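You operate a simulated robot arm through the tools that you are given. There is no shell and no other tool. Be economical: measure what you need, move in short steps, check, and stop when the job is done.

The job below is to be done with a simulated two-armed robot. You get a single attempt, and the scene is never put back.

Task
On the top of the repair bench, fold the teal cloth cover in half, so that its two long edges meet.

It is judged by the outcome, as a careful person would: the job done as asked, and still so three seconds after it is handed in. It fails if anything else is knocked over, pushed out of place, dropped, spilled or broken. A push-on lid holds only when it is set on centred and level and pressed home; a screw cap is set on level and turned clockwise until tight. Flat cloth is picked up by pressing the open fingertips on it (5 to 10 N) and closing them slowly along it; thin cloth reads only 2 to 8 mm in the jaws.

Robot
Two 7-joint arms with two-finger grippers on one trunk, on a base that drives. Base frame: it is fixed to the floor where the robot stands at the start and does not move with it; the origin is under the middle of the robot, x ahead of it, y to its left, z up; the surface under the hand at the start is at about z = 850. Units: mm, rad, N and s.
The left shoulder is at the start at [53, 216, 1220], the right one opposite. With the tool pointing down near the work surface each hand reaches from about 240 to 800 mm from the robot's upright axis, wherever it stands, measured 20 degrees to its own side. Places, roughly: top of the repair bench [600, -200, 800]. Payload 3.18 kg a hand.
The tool frame of a hand sits at the grasp point between the pads (the TCP): z along the fingers, y along the line on which they close. The tips reach 30 mm beyond it. Largest opening 144 mm; the body of the gripper starts 103 mm behind the TCP.
Orientation is told as [roll, pitch, yaw] about the base's x, y, z axes, in that order, counted from this pose: with the fingers straight down and closing along the base's y, the tool's x points along the base's -x, its y along +y and its z along -z.

Tools
- The arms move only by the tool step_arm. It takes "left_series", "right_series" or both (then of equal length, played together; a hand with none holds still); each is a list of rows, each a list of 7 numbers: the shift along the tool's x, y, z in units of 40 mm (1.0 is 40 mm), then the turn, a rotation vector about the tool's x, y, z in units of 4 degrees (1.0 is 4 degrees), then the gripper command, from -1 (fully open) to 1 (shut), values between in proportion. In form: [[dx, dy, dz, wx, wy, wz, grip], ...]. A call has 1 to 8 rows; each row shifts and turns the commanded pose from where the row before left it, along the tool's axes as they then stand. A call with a number of a shift or a turn outside -1 to 1 is refused whole. Rows are played at 5 a second. More than 50 mm and 0.15 rad between two rows, or a gripper value outside its range, and nothing of the call is played. Where a pose cannot be reached the arm comes as near as it can. A force on the tool above 40 N (or 10 N above the force at the start of the call, whichever is more), or a blocked arm, ends the call early, and 0.2 s more pass. The fingers move at their own pace and stop on an object; they squeeze with about 28 N. The grip force told is the motor's: it shows also when the fingers shut on nothing. Time passes only in rows, and 0.2 s behind the last, so rows that do not move let the fingers close. The reply holds the time, the measured pose of the TCP, the force on the tool along the base axes, the opening and the grip force, in the units named above and with some noise, with the torque about the TCP (base axes, N m) and any sound that the robot's microphone picked up.
- Cameras (640 x 400 px; columns grow to the right, rows downward): "scene" is now at [125.5, 4.7, 1395.2]; the picture's right is [0.08, -1.00, 0.00], its down [-0.70, -0.05, -0.71] and it looks along [0.71, 0.05, -0.70] (base axes); focal length 221 px, centre (320, 200). "left" rides on the left gripper at [76, -16, -143] in its tool frame; the picture's right is [0.21, 0.98, 0.00], its down [-0.84, 0.18, -0.51] and it looks along [-0.50, 0.11, 0.86] (tool axes); focal length 218 px, centre (320, 200). "right" rides on the right gripper at [76, 16, -143] in its tool frame; the picture's right is [-0.21, 0.98, 0.00], its down [-0.84, -0.18, -0.51] and it looks along [-0.50, -0.11, 0.86] (tool axes); focal length 218 px, centre (320, 200).
- grab_frame(camera): a new picture of that camera. No time passes.
- raise_lower(by): slides the trunk up (or, below 0, down) by that many mm; the arms and the scene camera ride with it, the base frame stays. It gives what a move gives, with no picture.
- base_move(legs): drives the robot by 1 to 6 legs, each [ahead, left, turn to the left] in mm, mm and rad, along the robot's own axes; the way and the turn of a leg run together, so that a leg with both is an arc; at most 1500 mm and 3.142 rad a leg. The arms and the cameras ride along, it lands a little off, and it stops where it bumps. It gives what a move gives.
- turn_head(pan, tilt): turns the head with the scene camera to pan (to the left, within 1.396 rad either way) and tilt (down, from -0.506 to 1.204), counted from straight ahead of the robot. It gives what a move gives.
- measure_at(camera, pixels): there is no depth. For up to 12 entries [column, row, z] of the newest picture of that camera ("zoom" is the newest enlarged one), the place [x, y] in the base frame at which the ray of that pixel passes the height z, good to about 2 mm. No time passes.
- inspect(camera, box): a new picture of the part [left, top, right, bottom] of that camera's present view, enlarged. No time passes.
- job_done(): hands the job in; it is judged then, once.

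Work in short steps. Measure before you move; look again where a grasp or a placing could have gone wrong, and mend it. You have 80 turns and 70 pictures in all, those below and enlarged ones among them. Open the grippers and draw the arms clear of the work before you hand the job in, unless the task says otherwise.

The tools are called after "Emit:" as a command line: name --argument value ..., lists and objects as JSON in quotes. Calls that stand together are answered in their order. step_arm: Moves the arms, as the interface text tells. Its arguments: {"type":"object","properties":{"left_series":{"type":"array","items":{"type":"array","items":{"type":"number"}}},"right_series":{"type":"array","items":{"type":"array","items":{"type":"number"}}}},"required":[]} The other tools are called the same way: raise_lower (by) slides the trunk up or down; base_move (legs) drives the base; turn_head (pan, tilt) turns the head that bears the scene camera; grab_frame (camera) takes a picture; measure_at (camera, pixels) gives the place at which the rays of pixels pass given heights; inspect (camera, box) takes an enlarged picture of a part of a camera's view; job_done () hands the job in.

At the start:

```text
clock: 0.0
left_ee_pos: [490.8, 67.6, 1069.1]
left_ee_rot: [-0.002, 0.001, 0.003]
left_force: [-0.7, 0.4, -0.8]
left_torque: [-0.02, 0.0, 0.04]
left_width: 143.9
left_finger_force: 0.1
right_ee_pos: [384.9, -313.2, 1093.3]
right_ee_rot: [0.0, 0.0, 0.001]
right_force: [-0.3, 0.4, 0.0]
right_torque: [0.02, 0.01, -0.02]
right_width: 143.7
right_finger_force: 0.0
trunk travel left (down, up): [-300.0, 69.0]
robot x, y, heading: [2.0, 0.1, 0.001]
head pan, tilt: [0.077, 0.777]
```

scene: 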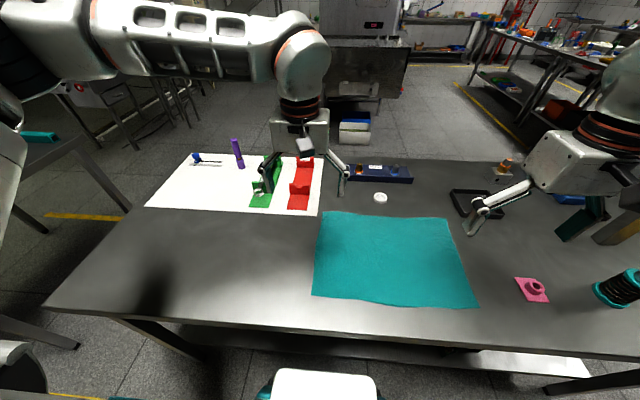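
right: 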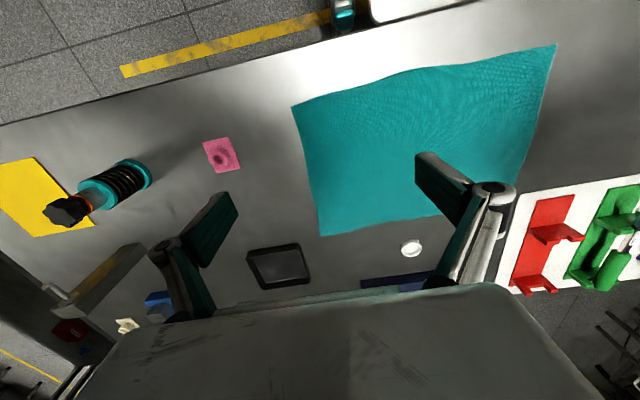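
left: 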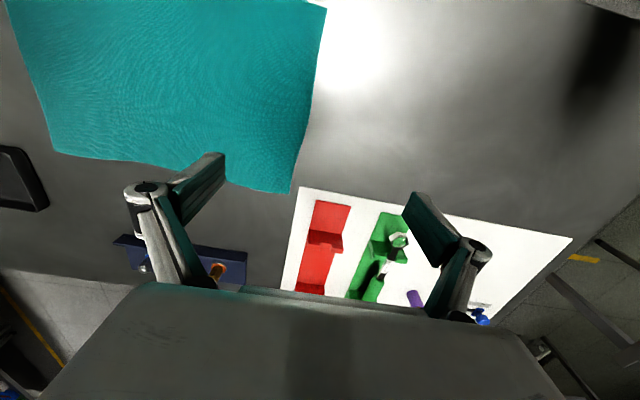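

I measure the cloth corners, seen in the scene picture at about (322,212), (447,219), (478,307) and (312,295), at z=850, with the right camera's view as a cross-check of the height.

Emit:
measure_at --camera "scene" --pixels '[[322, 212, 850], [447, 219, 850], [478, 307, 850], [312, 295, 850], [380, 303, 850], [385, 216, 850], [380, 198, 850]]'

Emit:
measure_at --camera "right" --pixels '[[292, 105, 850], [557, 44, 850], [320, 236, 850], [410, 248, 850], [292, 105, 800], [557, 44, 800], [320, 236, 800], [410, 248, 800]]'

Emit:
inspect --camera "scene" --box '[290, 190, 500, 330]'

```text
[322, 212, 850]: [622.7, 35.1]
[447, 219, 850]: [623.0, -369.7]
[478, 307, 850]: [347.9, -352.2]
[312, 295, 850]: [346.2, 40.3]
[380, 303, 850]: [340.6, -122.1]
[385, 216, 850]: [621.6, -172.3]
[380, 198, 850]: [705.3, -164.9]
```

```text
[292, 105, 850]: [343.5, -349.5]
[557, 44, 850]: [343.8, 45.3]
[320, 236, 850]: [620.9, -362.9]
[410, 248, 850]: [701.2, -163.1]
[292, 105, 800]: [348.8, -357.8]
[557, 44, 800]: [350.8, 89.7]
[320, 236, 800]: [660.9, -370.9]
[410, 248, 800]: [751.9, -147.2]
```

```text
2.86 times, centred on (395, 260) of scene
```

zoom: 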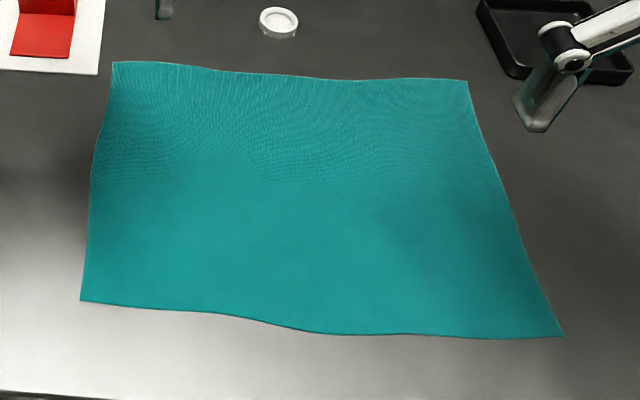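

The two cameras agree at z=850, so the cloth spans x≈345–622, y≈-360…+38 with its long edges along y. I'll fold the far edge toward the near one, starting by bringing both hands above the far corners with a narrow opening.

Emit:
step_arm --left_series '[[-0.418, -0.224, 0.5, 0, 0, 0, 0.5], [-0.418, -0.224, 0.5, 0, 0, 0, 0.5], [-0.418, -0.224, 0.5, 0, 0, 0, 0.5], [-0.418, -0.224, 0.5, 0, 0, 0, 0.5], [-0.418, -0.224, 0.5, 0, 0, 0, 0.5], [-0.418, -0.224, 0.5, 0, 0, 0, 0.5], [-0.418, -0.224, 0.5, 0, 0, 0, 0.5], [0, 0, 0, 0, 0, 0, 0.5]]' --right_series '[[-0.8, -0.071, 0.583, 0, 0, 0, 0.5], [-0.8, -0.071, 0.583, 0, 0, 0, 0.5], [-0.8, -0.071, 0.583, 0, 0, 0, 0.5], [-0.8, -0.071, 0.583, 0, 0, 0, 0.5], [-0.8, -0.071, 0.583, 0, 0, 0, 0.5], [-0.8, -0.071, 0.583, 0, 0, 0, 0.5], [-0.8, -0.071, 0.583, 0, 0, 0, 0.5], [0, 0, 0, 0, 0, 0, 0.5]]'

Emit:
grab_frame --camera "scene"

Emit:
grab_frame --camera "left"

Emit:
grab_frame --camera "right"

```text
clock: 1.8
left_ee_pos: [607.4, 3.1, 930.1]
left_ee_rot: [-0.002, -0.002, 0.0]
left_force: [1.0, 0.1, -0.3]
left_torque: [0.0, -0.02, 0.02]
left_width: 36.1
left_finger_force: 0.0
right_ee_pos: [607.6, -332.7, 933.6]
right_ee_rot: [0.001, -0.001, 0.0]
right_force: [0.3, 0.3, 1.4]
right_torque: [0.01, 0.0, 0.0]
right_width: 36.2
right_finger_force: 0.0
trunk travel left (down, up): [-300.0, 69.0]
robot x, y, heading: [-1.1, -0.2, -0.004]
head pan, tilt: [0.077, 0.777]
```

```text
65 pictures are left
```

scene: 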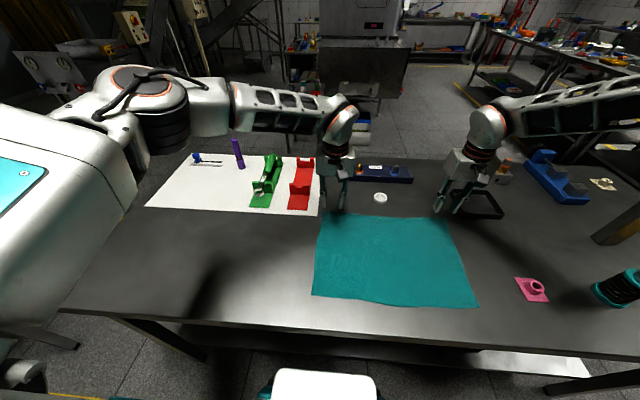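

```text
64 pictures are left
```

left: 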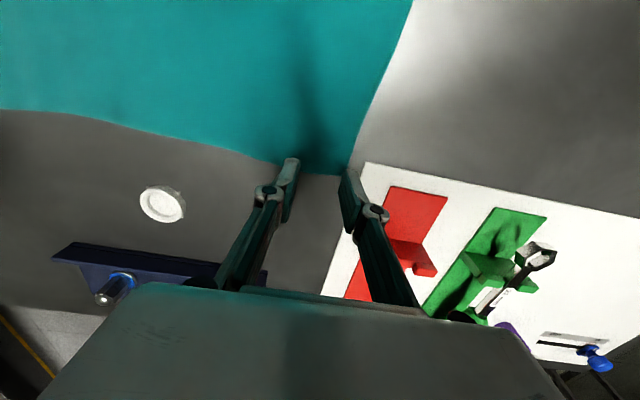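

```text
63 pictures are left
```

right: 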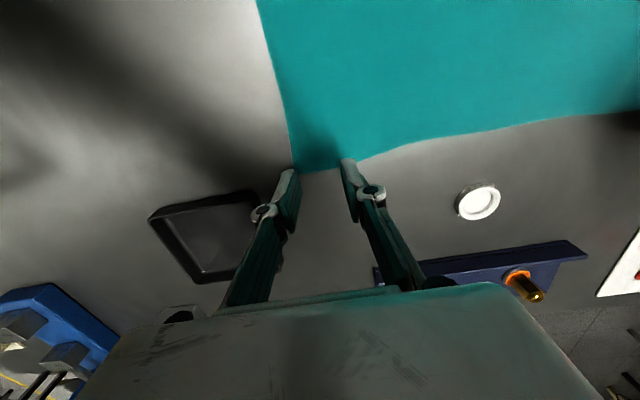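

I measure the corners from the hand cameras: left corner about (345,174), right corner about (296,170), plus edge points.

Emit:
measure_at --camera "left" --pixels '[[345, 174, 850], [280, 163, 850], [368, 128, 850], [220, 146, 850]]'

Emit:
measure_at --camera "right" --pixels '[[296, 171, 850], [340, 168, 850], [284, 115, 850], [430, 143, 850]]'

Emit:
measure_at --camera "scene" --pixels '[[312, 295, 850], [345, 300, 850], [390, 306, 850], [440, 306, 850], [478, 307, 850], [390, 344, 850]]'

```text
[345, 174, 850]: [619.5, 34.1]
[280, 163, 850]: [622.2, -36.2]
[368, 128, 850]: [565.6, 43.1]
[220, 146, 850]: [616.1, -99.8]
```

```text
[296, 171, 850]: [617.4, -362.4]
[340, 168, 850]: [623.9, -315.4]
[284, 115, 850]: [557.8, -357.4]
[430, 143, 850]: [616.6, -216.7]
```

```text
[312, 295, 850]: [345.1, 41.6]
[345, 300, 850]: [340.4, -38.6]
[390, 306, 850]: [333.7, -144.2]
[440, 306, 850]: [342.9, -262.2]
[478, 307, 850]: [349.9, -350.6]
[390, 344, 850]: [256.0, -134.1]
```

The far corners are at (619,34) and (618,-362), so the hands are placed well. I lower to just above the cloth and then press in small steps.

Emit:
step_arm --left_series '[[0, 0, 0.56, 0, 0, 0, 0.5], [0, 0, 0.56, 0, 0, 0, 0.5], [0, 0, 0.07, 0, 0, 0, 0.5], [0, 0, 0, 0, 0, 0, 0.5]]' --right_series '[[0, 0, 0.6, 0, 0, 0, 0.5], [0, 0, 0.6, 0, 0, 0, 0.5], [0, 0, 0.07, 0, 0, 0, 0.5], [0, 0, 0, 0, 0, 0, 0.5]]'

```text
clock: 2.8
left_ee_pos: [608.4, 3.7, 881.4]
left_ee_rot: [-0.001, 0.001, 0.005]
left_force: [-1.0, -0.1, 3.3]
left_torque: [0.05, 0.04, 0.0]
left_width: 36.0
left_finger_force: 0.0
right_ee_pos: [601.0, -336.1, 885.8]
right_ee_rot: [-0.001, -0.002, 0.001]
right_force: [1.1, 0.0, -0.7]
right_torque: [-0.01, -0.01, -0.01]
right_width: 35.7
right_finger_force: 0.1
right hand out of reach, approached as far as the arm can: row 2
trunk travel left (down, up): [-300.0, 69.0]
robot x, y, heading: [2.4, -1.5, 0.001]
head pan, tilt: [0.077, 0.777]
```

The right arm is at its reach limit here. I raise both hands again and drive 50 mm ahead.

Emit:
step_arm --left_series '[[0, 0, -0.8, 0, 0, 0, 0.5], [0, 0, -0.6, 0, 0, 0, 0.5]]' --right_series '[[0, 0, -0.8, 0, 0, 0, 0.5], [0, 0, -0.6, 0, 0, 0, 0.5]]'

Emit:
base_move --legs '[[50, 0, 0]]'

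```text
clock: 3.4
left_ee_pos: [608.7, 3.8, 935.7]
left_ee_rot: [-0.001, 0.0, 0.004]
left_force: [1.0, -1.2, -0.4]
left_torque: [0.02, -0.02, -0.02]
left_width: 35.9
left_finger_force: 0.1
right_ee_pos: [602.3, -335.7, 940.7]
right_ee_rot: [0.0, 0.001, -0.001]
right_force: [0.4, -0.2, 0.0]
right_torque: [0.01, -0.03, 0.02]
right_width: 35.8
right_finger_force: 0.0
trunk travel left (down, up): [-300.0, 69.0]
robot x, y, heading: [-1.6, -3.6, 0.0]
head pan, tilt: [0.077, 0.777]
```

```text
clock: 4.3
left_ee_pos: [661.7, 5.0, 933.4]
left_ee_rot: [-0.002, 0.004, 0.003]
left_force: [-0.2, 0.2, 0.2]
left_torque: [0.01, 0.1, 0.01]
left_width: 36.0
left_finger_force: 0.2
right_ee_pos: [654.4, -334.2, 938.0]
right_ee_rot: [0.0, 0.004, 0.0]
right_force: [0.8, -0.1, -1.3]
right_torque: [-0.01, 0.11, 0.01]
right_width: 36.0
right_finger_force: 0.1
trunk travel left (down, up): [-300.0, 69.0]
robot x, y, heading: [48.1, -0.9, 0.002]
head pan, tilt: [0.077, 0.777]
```

Now I go back over the corners at x≈608 and lower until the tips just touch.

Emit:
step_arm --left_series '[[0.67, 0, 0, 0, 0, 0, 0.5], [0.67, 0, 0.3, 0, 0, 0, 0.5], [0, 0, 0.5, 0, 0, 0, 0.5], [0, 0, 0.45, 0, 0, 0, 0.5], [0, 0, 0, 0, 0, 0, 0.5]]' --right_series '[[0.58, 0, 0, 0, 0, 0, 0.5], [0.58, 0.02, 0.3, 0, 0, 0, 0.5], [0, 0, 0.5, 0, 0, 0, 0.5], [0, 0, 0.57, 0, 0, 0, 0.5], [0, 0, 0, 0, 0, 0, 0.5]]'

```text
clock: 5.5
left_ee_pos: [606.2, 4.1, 885.8]
left_ee_rot: [-0.002, 0.001, 0.004]
left_force: [0.1, -0.3, -0.9]
left_torque: [0.01, -0.01, 0.02]
left_width: 35.9
left_finger_force: 0.1
right_ee_pos: [607.0, -332.4, 884.9]
right_ee_rot: [0.0, 0.001, -0.002]
right_force: [-0.6, 0.4, -0.6]
right_torque: [0.02, 0.02, -0.01]
right_width: 35.9
right_finger_force: 0.1
trunk travel left (down, up): [-300.0, 69.0]
robot x, y, heading: [50.8, 2.2, 0.001]
head pan, tilt: [0.077, 0.777]
```

Both are in place with no contact yet. I press down in small steps.

Emit:
step_arm --left_series '[[0, 0, 0.08, 0, 0, 0, 0.5], [0, 0, 0.07, 0, 0, 0, 0.5], [0, 0, 0, 0, 0, 0, 0.5]]' --right_series '[[0, 0, 0.08, 0, 0, 0, 0.5], [0, 0, 0.05, 0, 0, 0, 0.5], [0, 0, 0, 0, 0, 0, 0.5]]'

```text
clock: 6.3
left_ee_pos: [605.5, 5.2, 880.9]
left_ee_rot: [-0.001, -0.003, 0.001]
left_force: [0.0, -0.5, 13.0]
left_torque: [0.24, -0.04, 0.01]
left_width: 36.1
left_finger_force: 0.0
right_ee_pos: [606.5, -333.2, 880.6]
right_ee_rot: [0.001, -0.002, 0.001]
right_force: [0.8, 0.8, 4.3]
right_torque: [-0.02, -0.02, 0.03]
right_width: 35.8
right_finger_force: 0.1
trunk travel left (down, up): [-300.0, 69.0]
robot x, y, heading: [48.1, 4.1, -0.0]
head pan, tilt: [0.077, 0.777]
```

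Left presses 13 N and right 4.3 N. I trim each by under a millimetre, then close slowly while shifting the hands inward, so that mainly the outer finger travels.

Emit:
step_arm --left_series '[[0, 0, -0.025, 0, 0, 0, 0.5], [0, -0.06, 0, 0, 0, 0, 0.57], [0, -0.06, 0, 0, 0, 0, 0.64], [0, -0.06, 0, 0, 0, 0, 0.71], [0, -0.06, 0, 0, 0, 0, 0.78], [0, -0.06, 0, 0, 0, 0, 0.85], [0, -0.06, 0, 0, 0, 0, 0.92], [0, -0.06, 0, 0, 0, 0, 1.0]]' --right_series '[[0, 0, 0.025, 0, 0, 0, 0.5], [0, 0.06, 0, 0, 0, 0, 0.57], [0, 0.06, 0, 0, 0, 0, 0.64], [0, 0.06, 0, 0, 0, 0, 0.71], [0, 0.06, 0, 0, 0, 0, 0.78], [0, 0.06, 0, 0, 0, 0, 0.85], [0, 0.06, 0, 0, 0, 0, 0.92], [0, 0.06, 0, 0, 0, 0, 1.0]]'

Emit:
grab_frame --camera "left"

Emit:
grab_frame --camera "right"

```text
clock: 8.1
left_ee_pos: [604.5, -13.0, 880.7]
left_ee_rot: [-0.002, -0.001, 0.001]
left_force: [0.4, 0.2, -2.2]
left_torque: [0.07, 0.05, -0.01]
left_width: 1.3
left_finger_force: 25.6
right_ee_pos: [605.7, -317.0, 878.2]
right_ee_rot: [0.0, 0.001, -0.002]
right_force: [0.1, -0.8, 4.8]
right_torque: [0.0, -0.02, 0.01]
right_width: 6.5
right_finger_force: 27.9
trunk travel left (down, up): [-300.0, 69.0]
robot x, y, heading: [50.5, 2.5, 0.001]
head pan, tilt: [0.077, 0.777]
```

```text
62 pictures are left
```

left: 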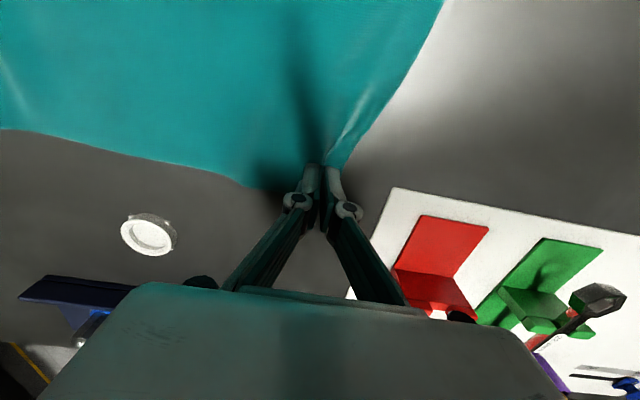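

```text
61 pictures are left
```

right: 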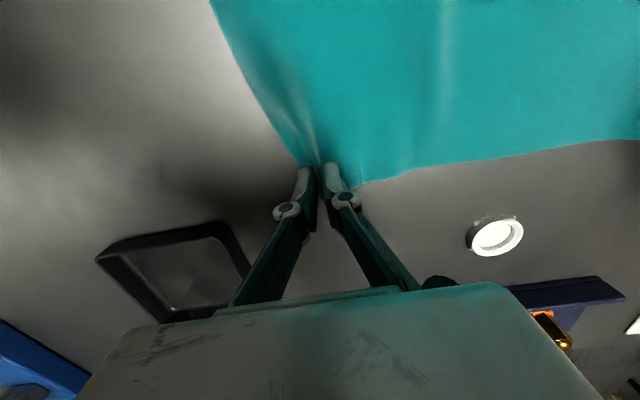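

The right hand holds cloth (6.5 mm). The left reads only 1.3 mm, so it probably slipped off; I lift it a little, open it and look.

Emit:
step_arm --left_series '[[0, 0, -0.4, 0, 0, 0, 1.0], [0, 0, -0.6, 0, 0, 0, 0.5], [0, 0, 0, 0, 0, 0, 0.5]]'

Emit:
grab_frame --camera "left"

```text
clock: 8.9
left_ee_pos: [605.2, -11.2, 918.6]
left_ee_rot: [-0.003, 0.0, 0.002]
left_force: [-1.2, -0.3, 0.2]
left_torque: [-0.04, -0.02, 0.0]
left_width: 35.6
left_finger_force: 0.0
right_ee_pos: [604.1, -316.0, 879.1]
right_ee_rot: [-0.001, -0.001, 0.0]
right_force: [-0.6, -0.3, 3.4]
right_torque: [-0.01, 0.0, 0.01]
right_width: 6.9
right_finger_force: 28.5
trunk travel left (down, up): [-300.0, 69.0]
robot x, y, heading: [49.0, -0.6, -0.004]
head pan, tilt: [0.077, 0.777]
```

```text
60 pictures are left
```

left: 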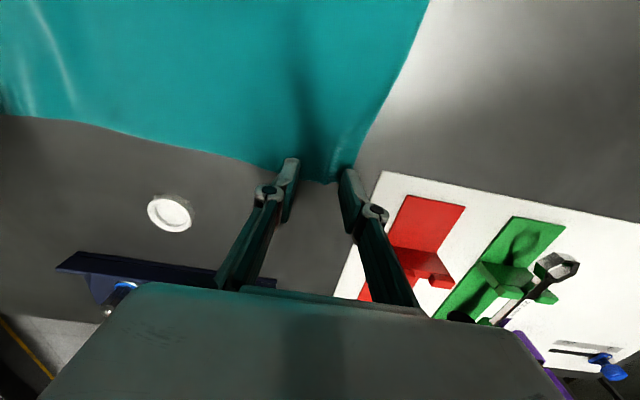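

Emit:
inspect --camera "left" --box '[240, 110, 440, 235]'

Emit:
measure_at --camera "left" --pixels '[[335, 182, 850], [350, 165, 850], [270, 168, 850], [378, 105, 850]]'

```text
3.20 times, centred on (340, 172) of left
```

zoom: 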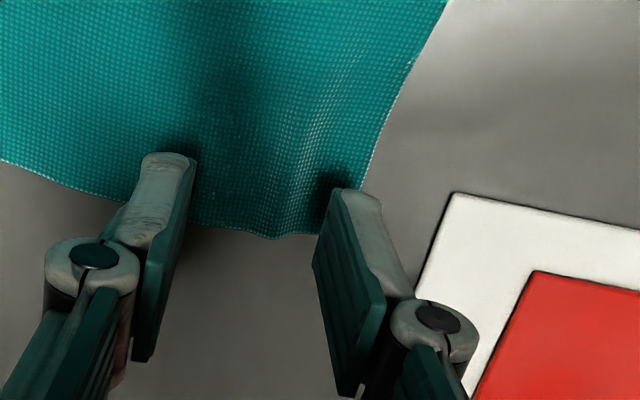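

```text
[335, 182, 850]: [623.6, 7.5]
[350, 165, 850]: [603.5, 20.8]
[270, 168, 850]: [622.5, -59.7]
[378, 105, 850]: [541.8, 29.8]
```

A small hump remains near the corner under the left fingers. I lower again, a bit outward, and press.

Emit:
step_arm --left_series '[[0, 0.07, 0.5, 0, 0, 0, 0.5], [0, 0, 0.4, 0, 0, 0, 0.5], [0, 0, 0.06, 0, 0, 0, 0.5], [0, 0, 0.02, 0, 0, 0, 0.5], [0, 0, 0, 0, 0, 0, 0.5]]'

```text
clock: 10.1
left_ee_pos: [605.1, -8.6, 881.2]
left_ee_rot: [-0.002, 0.0, 0.003]
left_force: [-0.9, 0.3, 6.4]
left_torque: [0.15, 0.04, 0.03]
left_width: 36.0
left_finger_force: 0.0
right_ee_pos: [605.4, -316.7, 880.1]
right_ee_rot: [0.0, -0.001, 0.0]
right_force: [-0.6, -0.1, 0.4]
right_torque: [0.03, -0.01, -0.04]
right_width: 7.1
right_finger_force: 28.0
trunk travel left (down, up): [-300.0, 69.0]
robot x, y, heading: [51.6, 1.0, -0.002]
head pan, tilt: [0.077, 0.777]
```

The left torque (0.15 N m at 6.4 N) says the outer finger carries all the load, so the inner one hardly touches. I roll the hand by about 1° to level it and press slightly more.

Emit:
step_arm --left_series '[[0, 0, 0.01, -0.25, 0, 0, 0.5], [0, 0, 0.0, 0, 0, 0, 0.5]]'

```text
clock: 10.7
left_ee_pos: [605.0, -10.0, 881.5]
left_ee_rot: [0.016, 0.0, 0.003]
left_force: [-0.1, -1.0, 9.7]
left_torque: [-0.26, -0.04, -0.01]
left_width: 36.0
left_finger_force: 0.2
right_ee_pos: [605.4, -316.8, 879.3]
right_ee_rot: [0.001, 0.001, 0.0]
right_force: [0.1, -0.8, 0.2]
right_torque: [0.0, -0.04, -0.01]
right_width: 6.7
right_finger_force: 28.2
trunk travel left (down, up): [-300.0, 69.0]
robot x, y, heading: [49.0, -1.4, 0.003]
head pan, tilt: [0.077, 0.777]
```

Now it tips the other way (-0.26 N m), so I take back half the roll and then close slowly, adding a little pressure.

Emit:
step_arm --left_series '[[0, 0, 0.01, 0.14, 0, 0, 0.5], [0, -0.02, 0.01, 0, 0, 0, 0.57], [0, -0.02, 0.01, 0, 0, 0, 0.64], [0, -0.02, 0.01, 0, 0, 0, 0.71], [0, -0.02, 0.01, 0, 0, 0, 0.78], [0, -0.02, 0.01, 0, 0, 0, 0.85], [0, -0.02, 0.01, 0, 0, 0, 0.92], [0, -0.02, 0.0, 0, 0, 0, 1.0]]'

Emit:
inspect --camera "left" --box '[240, 110, 440, 235]'

```text
clock: 12.5
left_ee_pos: [604.3, -15.4, 878.8]
left_ee_rot: [0.007, -0.003, 0.003]
left_force: [0.3, -0.2, 4.9]
left_torque: [-0.31, 0.08, 0.0]
left_width: 1.7
left_finger_force: 23.6
right_ee_pos: [604.5, -316.6, 879.4]
right_ee_rot: [0.0, -0.002, 0.001]
right_force: [0.4, 0.4, 0.7]
right_torque: [0.0, -0.04, 0.03]
right_width: 6.7
right_finger_force: 27.7
trunk travel left (down, up): [-300.0, 69.0]
robot x, y, heading: [51.0, -1.6, 0.001]
head pan, tilt: [0.077, 0.777]
```

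```text
3.20 times, centred on (340, 172) of left
```

zoom: 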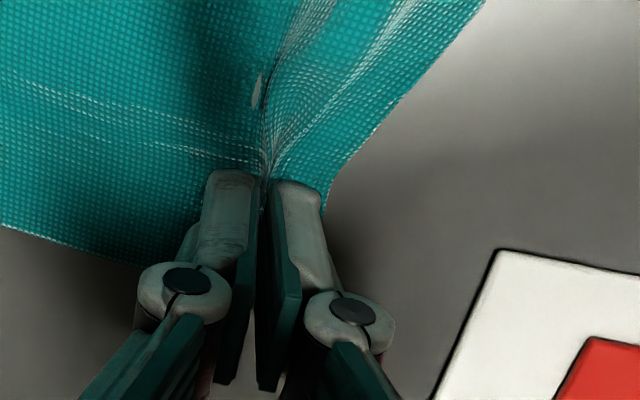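

The picture shows the cloth gathered between the left fingers. I let it settle and lift both hands 40 mm to check.

Emit:
step_arm --left_series '[[0, 0, 0, 0, 0, 0, 1.0], [0, 0, -0.3, 0, 0, 0, 1.0], [0, 0, -0.4, 0, 0, 0, 1.0], [0, 0, -0.4, 0, 0, 0, 1.0]]' --right_series '[[0, 0, 0, 0, 0, 0, 1.0], [0, 0, -0.3, 0, 0, 0, 1.0], [0, 0, -0.4, 0, 0, 0, 1.0], [0, 0, -0.4, 0, 0, 0, 1.0]]'

Emit:
grab_frame --camera "left"

Emit:
grab_frame --camera "scene"

Emit:
grab_frame --camera "right"

```text
clock: 13.5
left_ee_pos: [604.9, -15.9, 921.4]
left_ee_rot: [0.007, 0.002, 0.003]
left_force: [1.1, -0.2, 0.4]
left_torque: [-0.04, -0.05, -0.02]
left_width: 3.1
left_finger_force: 23.5
right_ee_pos: [604.8, -315.9, 922.5]
right_ee_rot: [-0.001, -0.001, 0.0]
right_force: [-0.1, 0.5, 0.1]
right_torque: [0.02, -0.07, 0.01]
right_width: 6.8
right_finger_force: 28.1
trunk travel left (down, up): [-300.0, 69.0]
robot x, y, heading: [49.5, 0.3, -0.003]
head pan, tilt: [0.077, 0.777]
```

```text
57 pictures are left
```

left: 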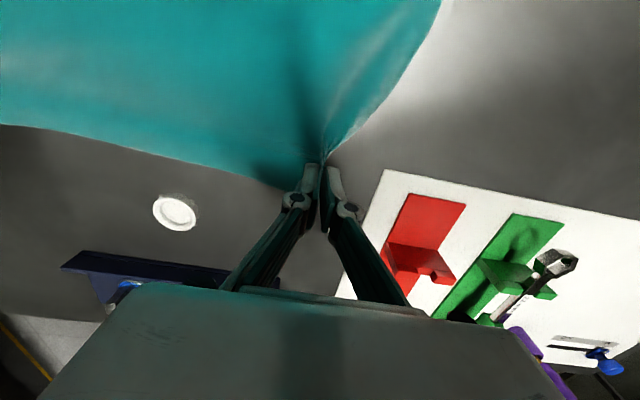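

```text
56 pictures are left
```

scene: 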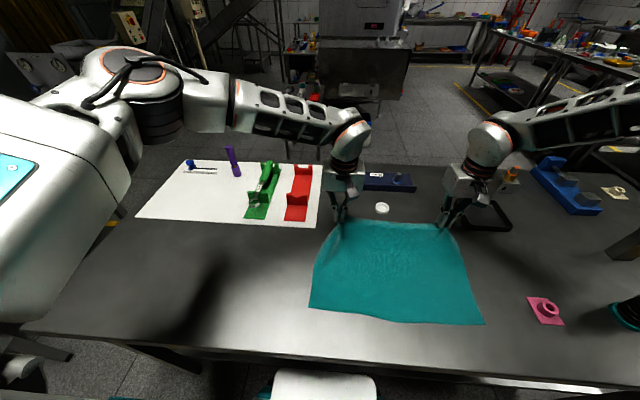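

```text
55 pictures are left
```

right: 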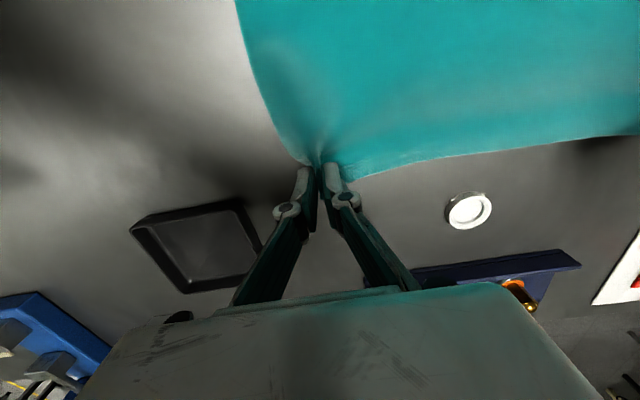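

Both corners come up with the cloth (3.1 and 6.8 mm). I now pull back and up while pitching the hands to point away from the robot, pivoting about the fingertips.

Emit:
step_arm --left_series '[[0.24, 0, -0.1175, 0, -1, 0, 1], [0.2315, 0, -0.129, 0, -1, 0, 1], [0.2225, 0, -0.1425, 0, -1, 0, 1], [0.21, 0, -0.1525, 0, -1, 0, 1], [0.2, 0, -0.164, 0, -1, 0, 1], [0.1865, 0, -0.174, 0, -1, 0, 1], [0.176, 0, -0.1825, 0, -1, 0, 1], [0.162, 0, -0.191, 0, -1, 0, 1]]' --right_series '[[0.24, 0, -0.1175, 0, -1, 0, 1], [0.2315, 0, -0.129, 0, -1, 0, 1], [0.2225, 0, -0.1425, 0, -1, 0, 1], [0.21, 0, -0.1525, 0, -1, 0, 1], [0.2, 0, -0.164, 0, -1, 0, 1], [0.1865, 0, -0.174, 0, -1, 0, 1], [0.176, 0, -0.1825, 0, -1, 0, 1], [0.162, 0, -0.191, 0, -1, 0, 1]]'

Emit:
grab_frame --camera "scene"

```text
clock: 15.3
left_ee_pos: [528.2, -16.5, 956.1]
left_ee_rot: [0.007, -0.56, -0.001]
left_force: [0.2, -1.6, -1.1]
left_torque: [-0.03, 0.02, 0.02]
left_width: 5.4
left_finger_force: 36.4
right_ee_pos: [527.9, -317.8, 957.9]
right_ee_rot: [0.002, -0.56, -0.004]
right_force: [0.8, 0.3, -0.7]
right_torque: [0.0, -0.03, -0.01]
right_width: 6.5
right_finger_force: 28.1
trunk travel left (down, up): [-300.0, 69.0]
robot x, y, heading: [47.5, 1.3, -0.003]
head pan, tilt: [0.077, 0.777]
```

```text
54 pictures are left
```

scene: 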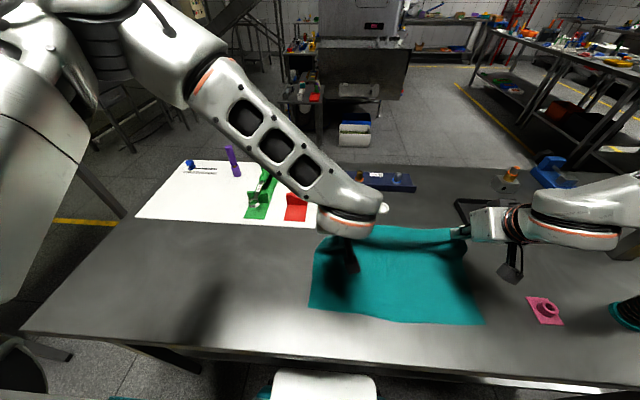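

The grip holds and the edge is coming over. I continue pitching to about 64°.

Emit:
step_arm --left_series '[[0.0815, 0, -0.046, 0, -1, 0, 1], [0.078, 0, -0.048, 0, -1, 0, 1], [0.0745, 0, -0.0495, 0, -1, 0, 1], [0.071, 0, -0.051, 0, -1, 0, 1], [0.067, 0, -0.052, 0, -1, 0, 1], [0.0635, 0, -0.053, 0, -1, 0, 1], [0.06, 0, -0.0535, 0, -1, 0, 1], [0.056, 0, -0.054, 0, -1, 0, 1]]' --right_series '[[0.0815, 0, -0.046, 0, -1, 0, 1], [0.078, 0, -0.048, 0, -1, 0, 1], [0.0745, 0, -0.0495, 0, -1, 0, 1], [0.071, 0, -0.051, 0, -1, 0, 1], [0.067, 0, -0.052, 0, -1, 0, 1], [0.0635, 0, -0.053, 0, -1, 0, 1], [0.06, 0, -0.0535, 0, -1, 0, 1], [0.056, 0, -0.054, 0, -1, 0, 1]]'

```text
clock: 16.6
left_ee_pos: [553.3, 17.7, 981.2]
left_ee_rot: [-0.162, -0.886, 0.258]
left_force: [-1.6, -28.0, 1.2]
left_torque: [-0.31, -0.01, -0.79]
left_width: 4.9
left_finger_force: 27.8
right_ee_pos: [543.7, -330.4, 995.9]
right_ee_rot: [0.034, -0.79, 0.03]
right_force: [0.0, 27.8, -0.8]
right_torque: [0.38, 0.03, 0.77]
right_width: 3.0
right_finger_force: 27.7
right hand out of reach, approached as far as the arm can: row 2, 3, 4, 5, 6
trunk travel left (down, up): [-300.0, 69.0]
robot x, y, heading: [48.5, -2.3, 0.004]
head pan, tilt: [0.077, 0.777]
stopped in row 6 (left hand): the arm was blocked; the commanded pose is now the measured one
```

The arms ran into limits and the cloth is now taut across y (28 N). I look before easing it.

Emit:
grab_frame --camera "scene"

Emit:
grab_frame --camera "left"

Emit:
grab_frame --camera "right"

```text
53 pictures are left
```

scene: 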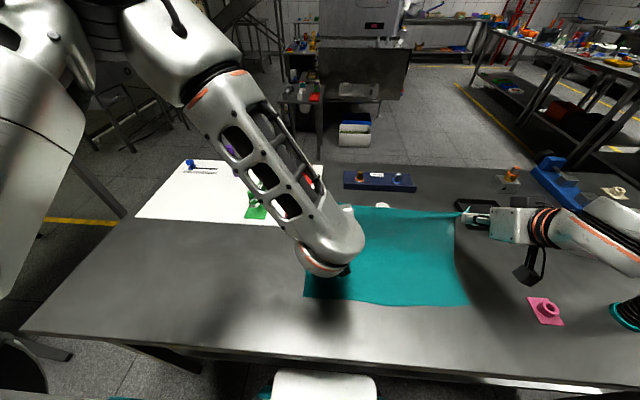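

```text
52 pictures are left
```

left: 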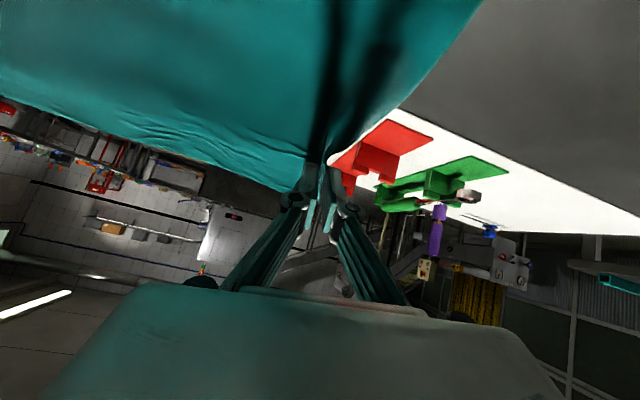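

```text
51 pictures are left
```

right: 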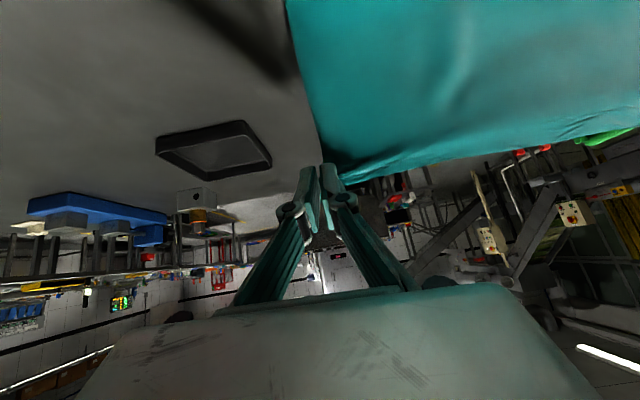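

The hands spread 45 mm apart at their joint limits. I bring them back to about 35° pitch and the original y spacing.

Emit:
step_arm --left_series '[[0.21, -0.145, -0.014, 0.11, 0.8, 0.47, 1], [0.21, -0.145, -0.014, 0.11, 0.8, 0.47, 1], [0.21, -0.145, -0.014, 0.11, 0.8, 0.47, 1], [0.21, -0.145, -0.014, 0.11, 0.8, 0.47, 1], [0.21, -0.145, -0.014, 0.11, 0.8, 0.47, 1]]' --right_series '[[0.2125, 0.07, 0.09, 0, 0.55, 0, 1], [0.2125, 0.07, 0.09, 0, 0.55, 0, 1], [0.2125, 0.07, 0.09, 0, 0.55, 0, 1], [0.2125, 0.07, 0.09, 0, 0.55, 0, 1], [0.2125, 0.07, 0.09, 0, 0.55, 0, 1]]'

Emit:
grab_frame --camera "scene"

```text
clock: 17.8
left_ee_pos: [523.4, -15.5, 956.1]
left_ee_rot: [-0.013, -0.626, 0.0]
left_force: [-0.7, -0.5, 0.6]
left_torque: [0.02, -0.01, 0.01]
left_width: 3.2
left_finger_force: 23.5
right_ee_pos: [524.2, -324.6, 954.3]
right_ee_rot: [0.027, -0.595, 0.025]
right_force: [-0.4, -0.1, -0.3]
right_torque: [0.0, 0.03, -0.03]
right_width: 0.2
right_finger_force: 23.4
trunk travel left (down, up): [-300.0, 69.0]
robot x, y, heading: [50.9, -0.3, 0.001]
head pan, tilt: [0.077, 0.777]
```

```text
50 pictures are left
```

scene: 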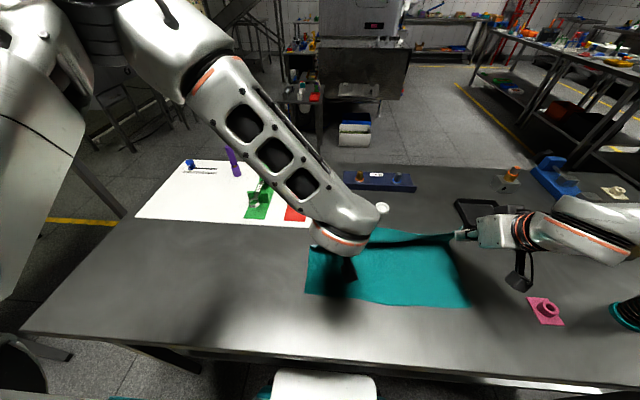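

Left still holds; right reads 0.2 mm, so I check whether the cloth is still in the right jaws.

Emit:
inspect --camera "scene" --box '[290, 190, 530, 340]'

Emit:
grab_frame --camera "right"

Emit:
grab_frame --camera "left"

```text
2.67 times, centred on (410, 265) of scene
```

zoom: 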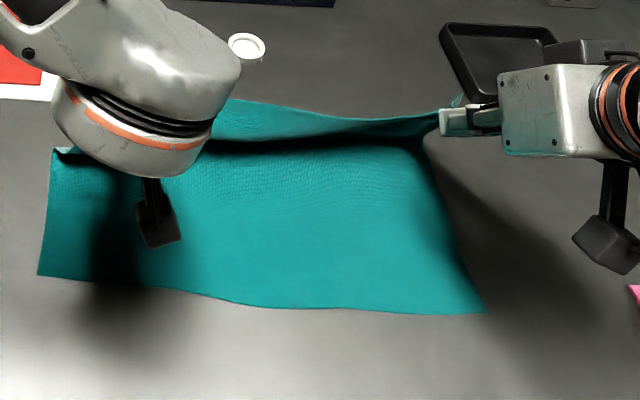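

```text
48 pictures are left
```

right: 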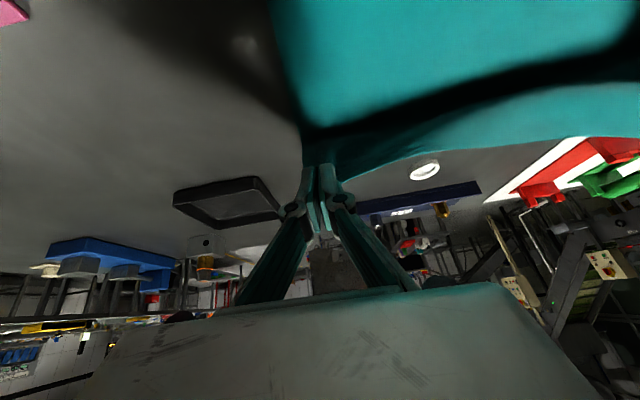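

```text
47 pictures are left
```

left: 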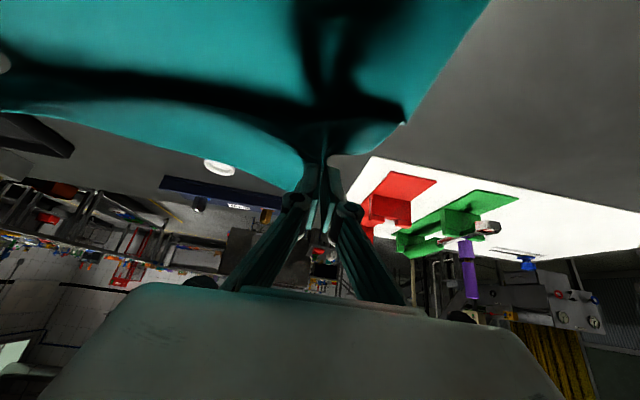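

Both corners are still held and the far edge is lifted like a curtain. I measure where the near edge lies now.

Emit:
measure_at --camera "zoom" --pixels '[[38, 275, 850], [486, 314, 850], [320, 307, 850], [180, 292, 850], [450, 220, 850], [50, 150, 850]]'

```text
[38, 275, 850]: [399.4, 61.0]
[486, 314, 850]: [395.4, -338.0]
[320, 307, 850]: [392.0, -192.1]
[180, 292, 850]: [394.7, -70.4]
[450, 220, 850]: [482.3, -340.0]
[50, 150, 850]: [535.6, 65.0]
```

The cloth slid about 50 mm away, with its near edge now at x≈396 and y from 61 to -338, which is fine since it lies on the bench. I drive back and slightly left, carrying the held edge over toward the near edge.

Emit:
base_move --legs '[[-100, 15, 0]]'

Emit:
grab_frame --camera "scene"

```text
clock: 18.9
left_ee_pos: [422.7, -1.1, 957.0]
left_ee_rot: [-0.014, -0.627, -0.002]
left_force: [0.3, 0.1, -0.1]
left_torque: [-0.11, 0.03, -0.06]
left_width: 2.0
left_finger_force: 22.6
right_ee_pos: [424.4, -308.0, 954.8]
right_ee_rot: [0.029, -0.597, 0.026]
right_force: [0.4, -0.5, -0.2]
right_torque: [-0.06, -0.03, -0.01]
right_width: 2.6
right_finger_force: 32.5
trunk travel left (down, up): [-300.0, 69.0]
robot x, y, heading: [-47.6, 14.8, 0.001]
head pan, tilt: [0.077, 0.777]
```

```text
46 pictures are left
```

scene: 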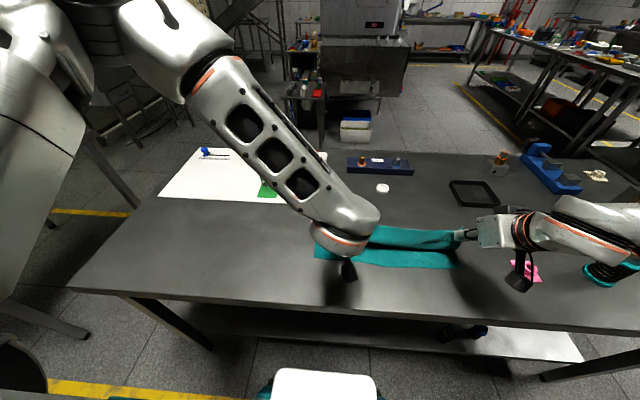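

The edge has come over; the tips are at about x=440, z=932. I lower toward x≈408, z≈872.

Emit:
step_arm --left_series '[[0.3, 0, 0.154, 0, 0, 0, 1], [0.3, 0, 0.154, 0, 0, 0, 1], [0.3, 0, 0.154, 0, 0, 0, 1], [0.3, 0, 0.154, 0, 0, 0, 1], [0.3, 0, 0.154, 0, 0, 0, 1]]' --right_series '[[0.3, 0, 0.154, 0, 0, 0, 1], [0.3, 0, 0.154, 0, 0, 0, 1], [0.3, 0, 0.154, 0, 0, 0, 1], [0.3, 0, 0.154, 0, 0, 0, 1], [0.3, 0, 0.154, 0, 0, 0, 1]]'

Emit:
inspect --camera "scene" --box '[290, 190, 530, 340]'

Emit:
grab_frame --camera "right"

Emit:
grab_frame --camera "left"

```text
clock: 20.1
left_ee_pos: [394.9, 2.0, 898.4]
left_ee_rot: [-0.022, -0.624, 0.014]
left_force: [-3.6, -1.5, 3.3]
left_torque: [-0.2, 0.03, -0.2]
left_width: 1.5
left_finger_force: 23.7
right_ee_pos: [402.8, -315.4, 907.2]
right_ee_rot: [0.032, -0.59, 0.029]
right_force: [-1.2, 0.9, 1.4]
right_torque: [0.02, -0.02, 0.05]
right_width: 0.4
right_finger_force: 24.2
right hand out of reach, approached as far as the arm can: row 4, 5
trunk travel left (down, up): [-300.0, 69.0]
robot x, y, heading: [-49.7, 16.8, -0.002]
head pan, tilt: [0.077, 0.777]
```

```text
2.67 times, centred on (410, 265) of scene
```

zoom: 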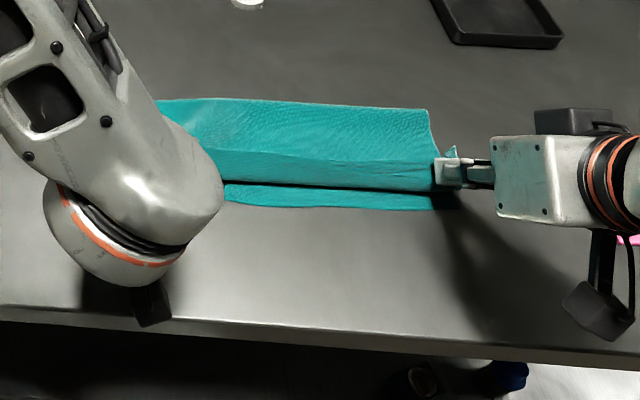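

```text
44 pictures are left
```

right: 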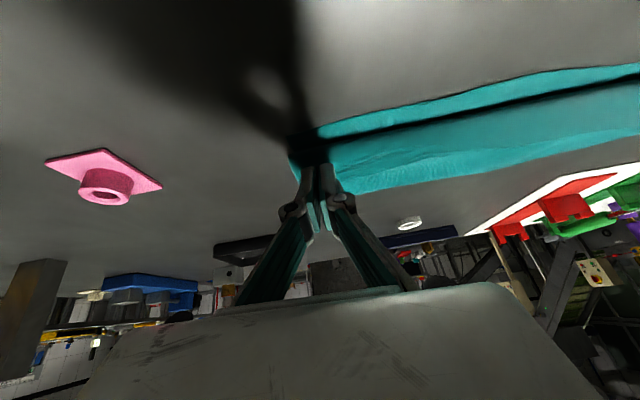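

```text
43 pictures are left
```

left: 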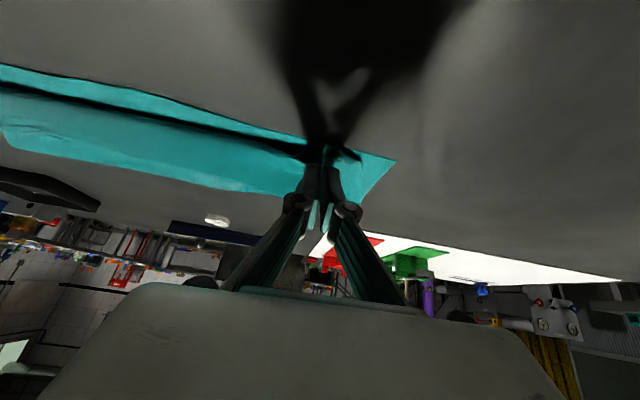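

The fold lies nicely; only a strip of the lower layer shows at the near side. I measure both edges: lower near edge zoom (330,207), (432,210), (228,203), and upper edge crest (330,188).

Emit:
measure_at --camera "zoom" --pixels '[[330, 207, 850], [432, 210, 850], [230, 203, 850], [330, 188, 855], [428, 110, 855], [180, 100, 855], [420, 192, 855]]'

Emit:
measure_at --camera "left" --pixels '[[396, 160, 850], [360, 200, 850], [300, 137, 850], [100, 85, 850]]'

Emit:
measure_at --camera "right" --pixels '[[290, 137, 850], [400, 108, 850], [360, 195, 850], [550, 72, 850]]'

```text
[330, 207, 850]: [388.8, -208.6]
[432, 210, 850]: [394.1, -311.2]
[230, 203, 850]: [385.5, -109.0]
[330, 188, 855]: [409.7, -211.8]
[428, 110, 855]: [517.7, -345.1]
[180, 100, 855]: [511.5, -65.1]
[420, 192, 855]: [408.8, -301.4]
```

```text
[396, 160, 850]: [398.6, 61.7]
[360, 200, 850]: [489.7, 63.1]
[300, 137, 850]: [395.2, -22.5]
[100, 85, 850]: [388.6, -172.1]
```

```text
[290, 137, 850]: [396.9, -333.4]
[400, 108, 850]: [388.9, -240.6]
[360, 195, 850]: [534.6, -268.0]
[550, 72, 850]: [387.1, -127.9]
```

The upper layer needs to come about 15 mm nearer and down 20 mm. Since the right arm is at a joint limit, I use the base and the trunk for that.

Emit:
base_move --legs '[[-15, 0, 0]]'

Emit:
raise_lower --by -18

Emit:
inspect --camera "scene" --box '[290, 190, 530, 340]'

```text
clock: 20.9
left_ee_pos: [378.3, 2.0, 896.6]
left_ee_rot: [-0.018, -0.625, 0.008]
left_force: [-1.8, -2.1, 2.8]
left_torque: [0.03, 0.01, -0.04]
left_width: 1.3
left_finger_force: 27.2
right_ee_pos: [385.0, -316.5, 907.7]
right_ee_rot: [0.031, -0.589, 0.026]
right_force: [0.8, 2.4, -0.5]
right_torque: [0.02, -0.02, -0.01]
right_width: 1.9
right_finger_force: 26.9
trunk travel left (down, up): [-300.0, 69.0]
robot x, y, heading: [-67.4, 15.1, -0.005]
head pan, tilt: [0.077, 0.777]
```

```text
clock: 21.4
left_ee_pos: [385.9, 12.1, 879.0]
left_ee_rot: [-0.025, -0.621, 0.04]
left_force: [-7.7, -6.6, 21.6]
left_torque: [-0.67, 0.22, -0.48]
left_width: 1.9
left_finger_force: 27.0
right_ee_pos: [385.4, -314.4, 893.4]
right_ee_rot: [0.034, -0.589, 0.031]
right_force: [0.7, 7.3, -0.4]
right_torque: [0.17, -0.01, 0.16]
right_width: 1.9
right_finger_force: 28.8
trunk travel left (down, up): [-285.0, 84.0]
robot x, y, heading: [-65.5, 17.9, 0.0]
head pan, tilt: [0.077, 0.777]
stopped: the force on the tool passed its limit at 89 N (the readings are from after the stop); the commanded pose is now the measured one
```

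```text
2.67 times, centred on (410, 265) of scene
```

zoom: 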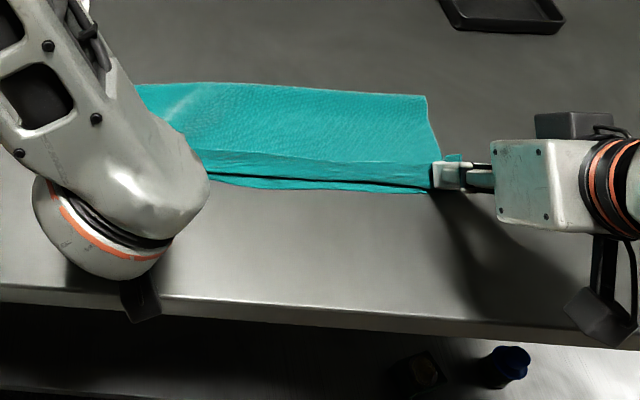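

The left fingertips touched the bench, so I ease the left hand up 3 mm and lower the right by about 8 mm with a little less pitch.

Emit:
step_arm --left_series '[[-0.04, 0, -0.06, 0, 0, 0, 1], [0, 0, 0, 0, 0, 0, 1], [0, 0, 0, 0, 0, 0, 1]]' --right_series '[[0.05, 0, 0.08, 0, 0.7, 0, 1], [0.05, 0, 0.08, 0, 0.7, 0, 1], [0, 0, 0, 0, 0, 0, 1]]'

Emit:
grab_frame --camera "left"

Emit:
grab_frame --camera "right"

```text
clock: 22.2
left_ee_pos: [385.4, 12.8, 880.4]
left_ee_rot: [-0.022, -0.615, 0.04]
left_force: [0.9, -9.2, 0.1]
left_torque: [-0.12, 0.0, -0.25]
left_width: 2.9
left_finger_force: 26.8
right_ee_pos: [387.1, -316.1, 885.3]
right_ee_rot: [0.032, -0.489, 0.034]
right_force: [0.6, 10.1, 0.0]
right_torque: [0.24, -0.01, 0.19]
right_width: 1.7
right_finger_force: 28.2
trunk travel left (down, up): [-285.0, 84.0]
robot x, y, heading: [-62.1, 14.8, -0.0]
head pan, tilt: [0.077, 0.777]
```

```text
41 pictures are left
```

left: 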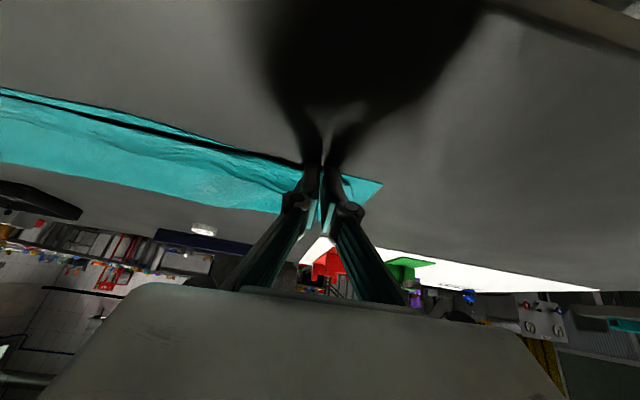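

```text
40 pictures are left
```

right: 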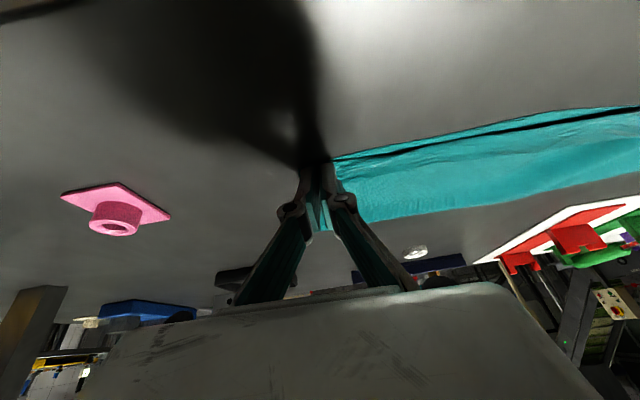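

I relieve the tension by moving the left hand 8 mm inward, then open both a little and withdraw along the fingers.

Emit:
step_arm --left_series '[[0, -0.15, 0, 0, 0, 0, 1], [0, 0, 0, 0, 0, 0, 1], [0, 0.08, 0, 0, 0, 0, 0.9], [0, 0.08, 0, 0, 0, 0, 0.8], [0, 0, 0, 0, 0, 0, 0.8], [0, 0, -0.5, 0, 0, 0, 0.8], [0, 0, -0.8, 0, 0, 0, 0.8], [0, 0, -0.8, 0, 0, 0, 0.8]]' --right_series '[[0, 0.05, 0, 0, 0, 0, 1], [0, 0, 0, 0, 0, 0, 1], [0, -0.08, 0, 0, 0, 0, 0.9], [0, -0.08, 0, 0, 0, 0, 0.8], [0, 0, 0, 0, 0, 0, 0.8], [0, 0, -0.5, 0, 0, 0, 0.8], [0, 0, -0.8, 0, 0, 0, 0.8], [0, 0, -0.8, 0, 0, 0, 0.8]]'

Emit:
grab_frame --camera "scene"

Emit:
grab_frame --camera "left"

Emit:
grab_frame --camera "right"

```text
clock: 24.0
left_ee_pos: [384.4, 109.8, 903.0]
left_ee_rot: [0.18, -0.636, 0.062]
left_force: [-1.3, 0.0, -1.5]
left_torque: [0.0, 0.0, 0.02]
left_width: 14.6
left_finger_force: 0.0
right_ee_pos: [375.1, -324.5, 942.1]
right_ee_rot: [0.034, -0.488, 0.031]
right_force: [0.6, -0.7, 0.2]
right_torque: [-0.02, -0.01, 0.0]
right_width: 14.5
right_finger_force: 0.1
right hand out of reach, approached as far as the arm can: row 7, 8
trunk travel left (down, up): [-285.0, 84.0]
robot x, y, heading: [-64.8, 17.4, -0.004]
head pan, tilt: [0.077, 0.777]
stopped in row 8 (left hand): the arm was blocked; the commanded pose is now the measured one
```

```text
39 pictures are left
```

scene: 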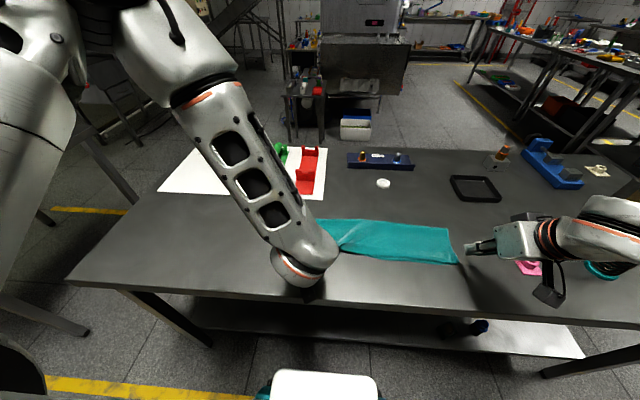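

```text
38 pictures are left
```

left: 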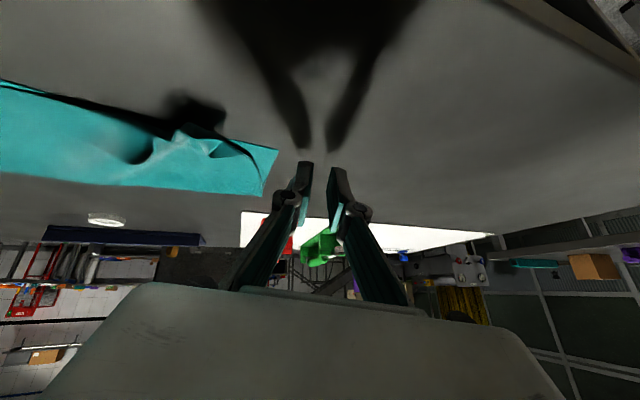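

```text
37 pictures are left
```

right: 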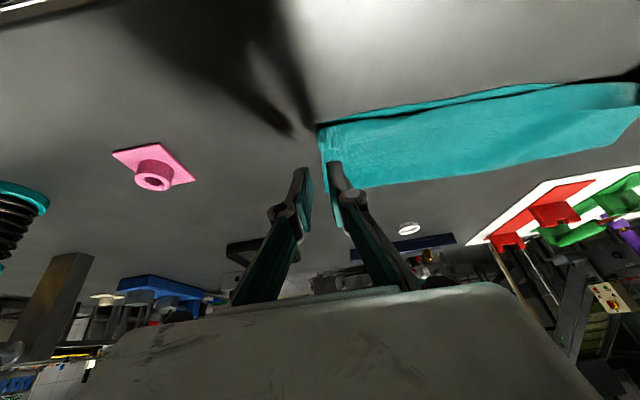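

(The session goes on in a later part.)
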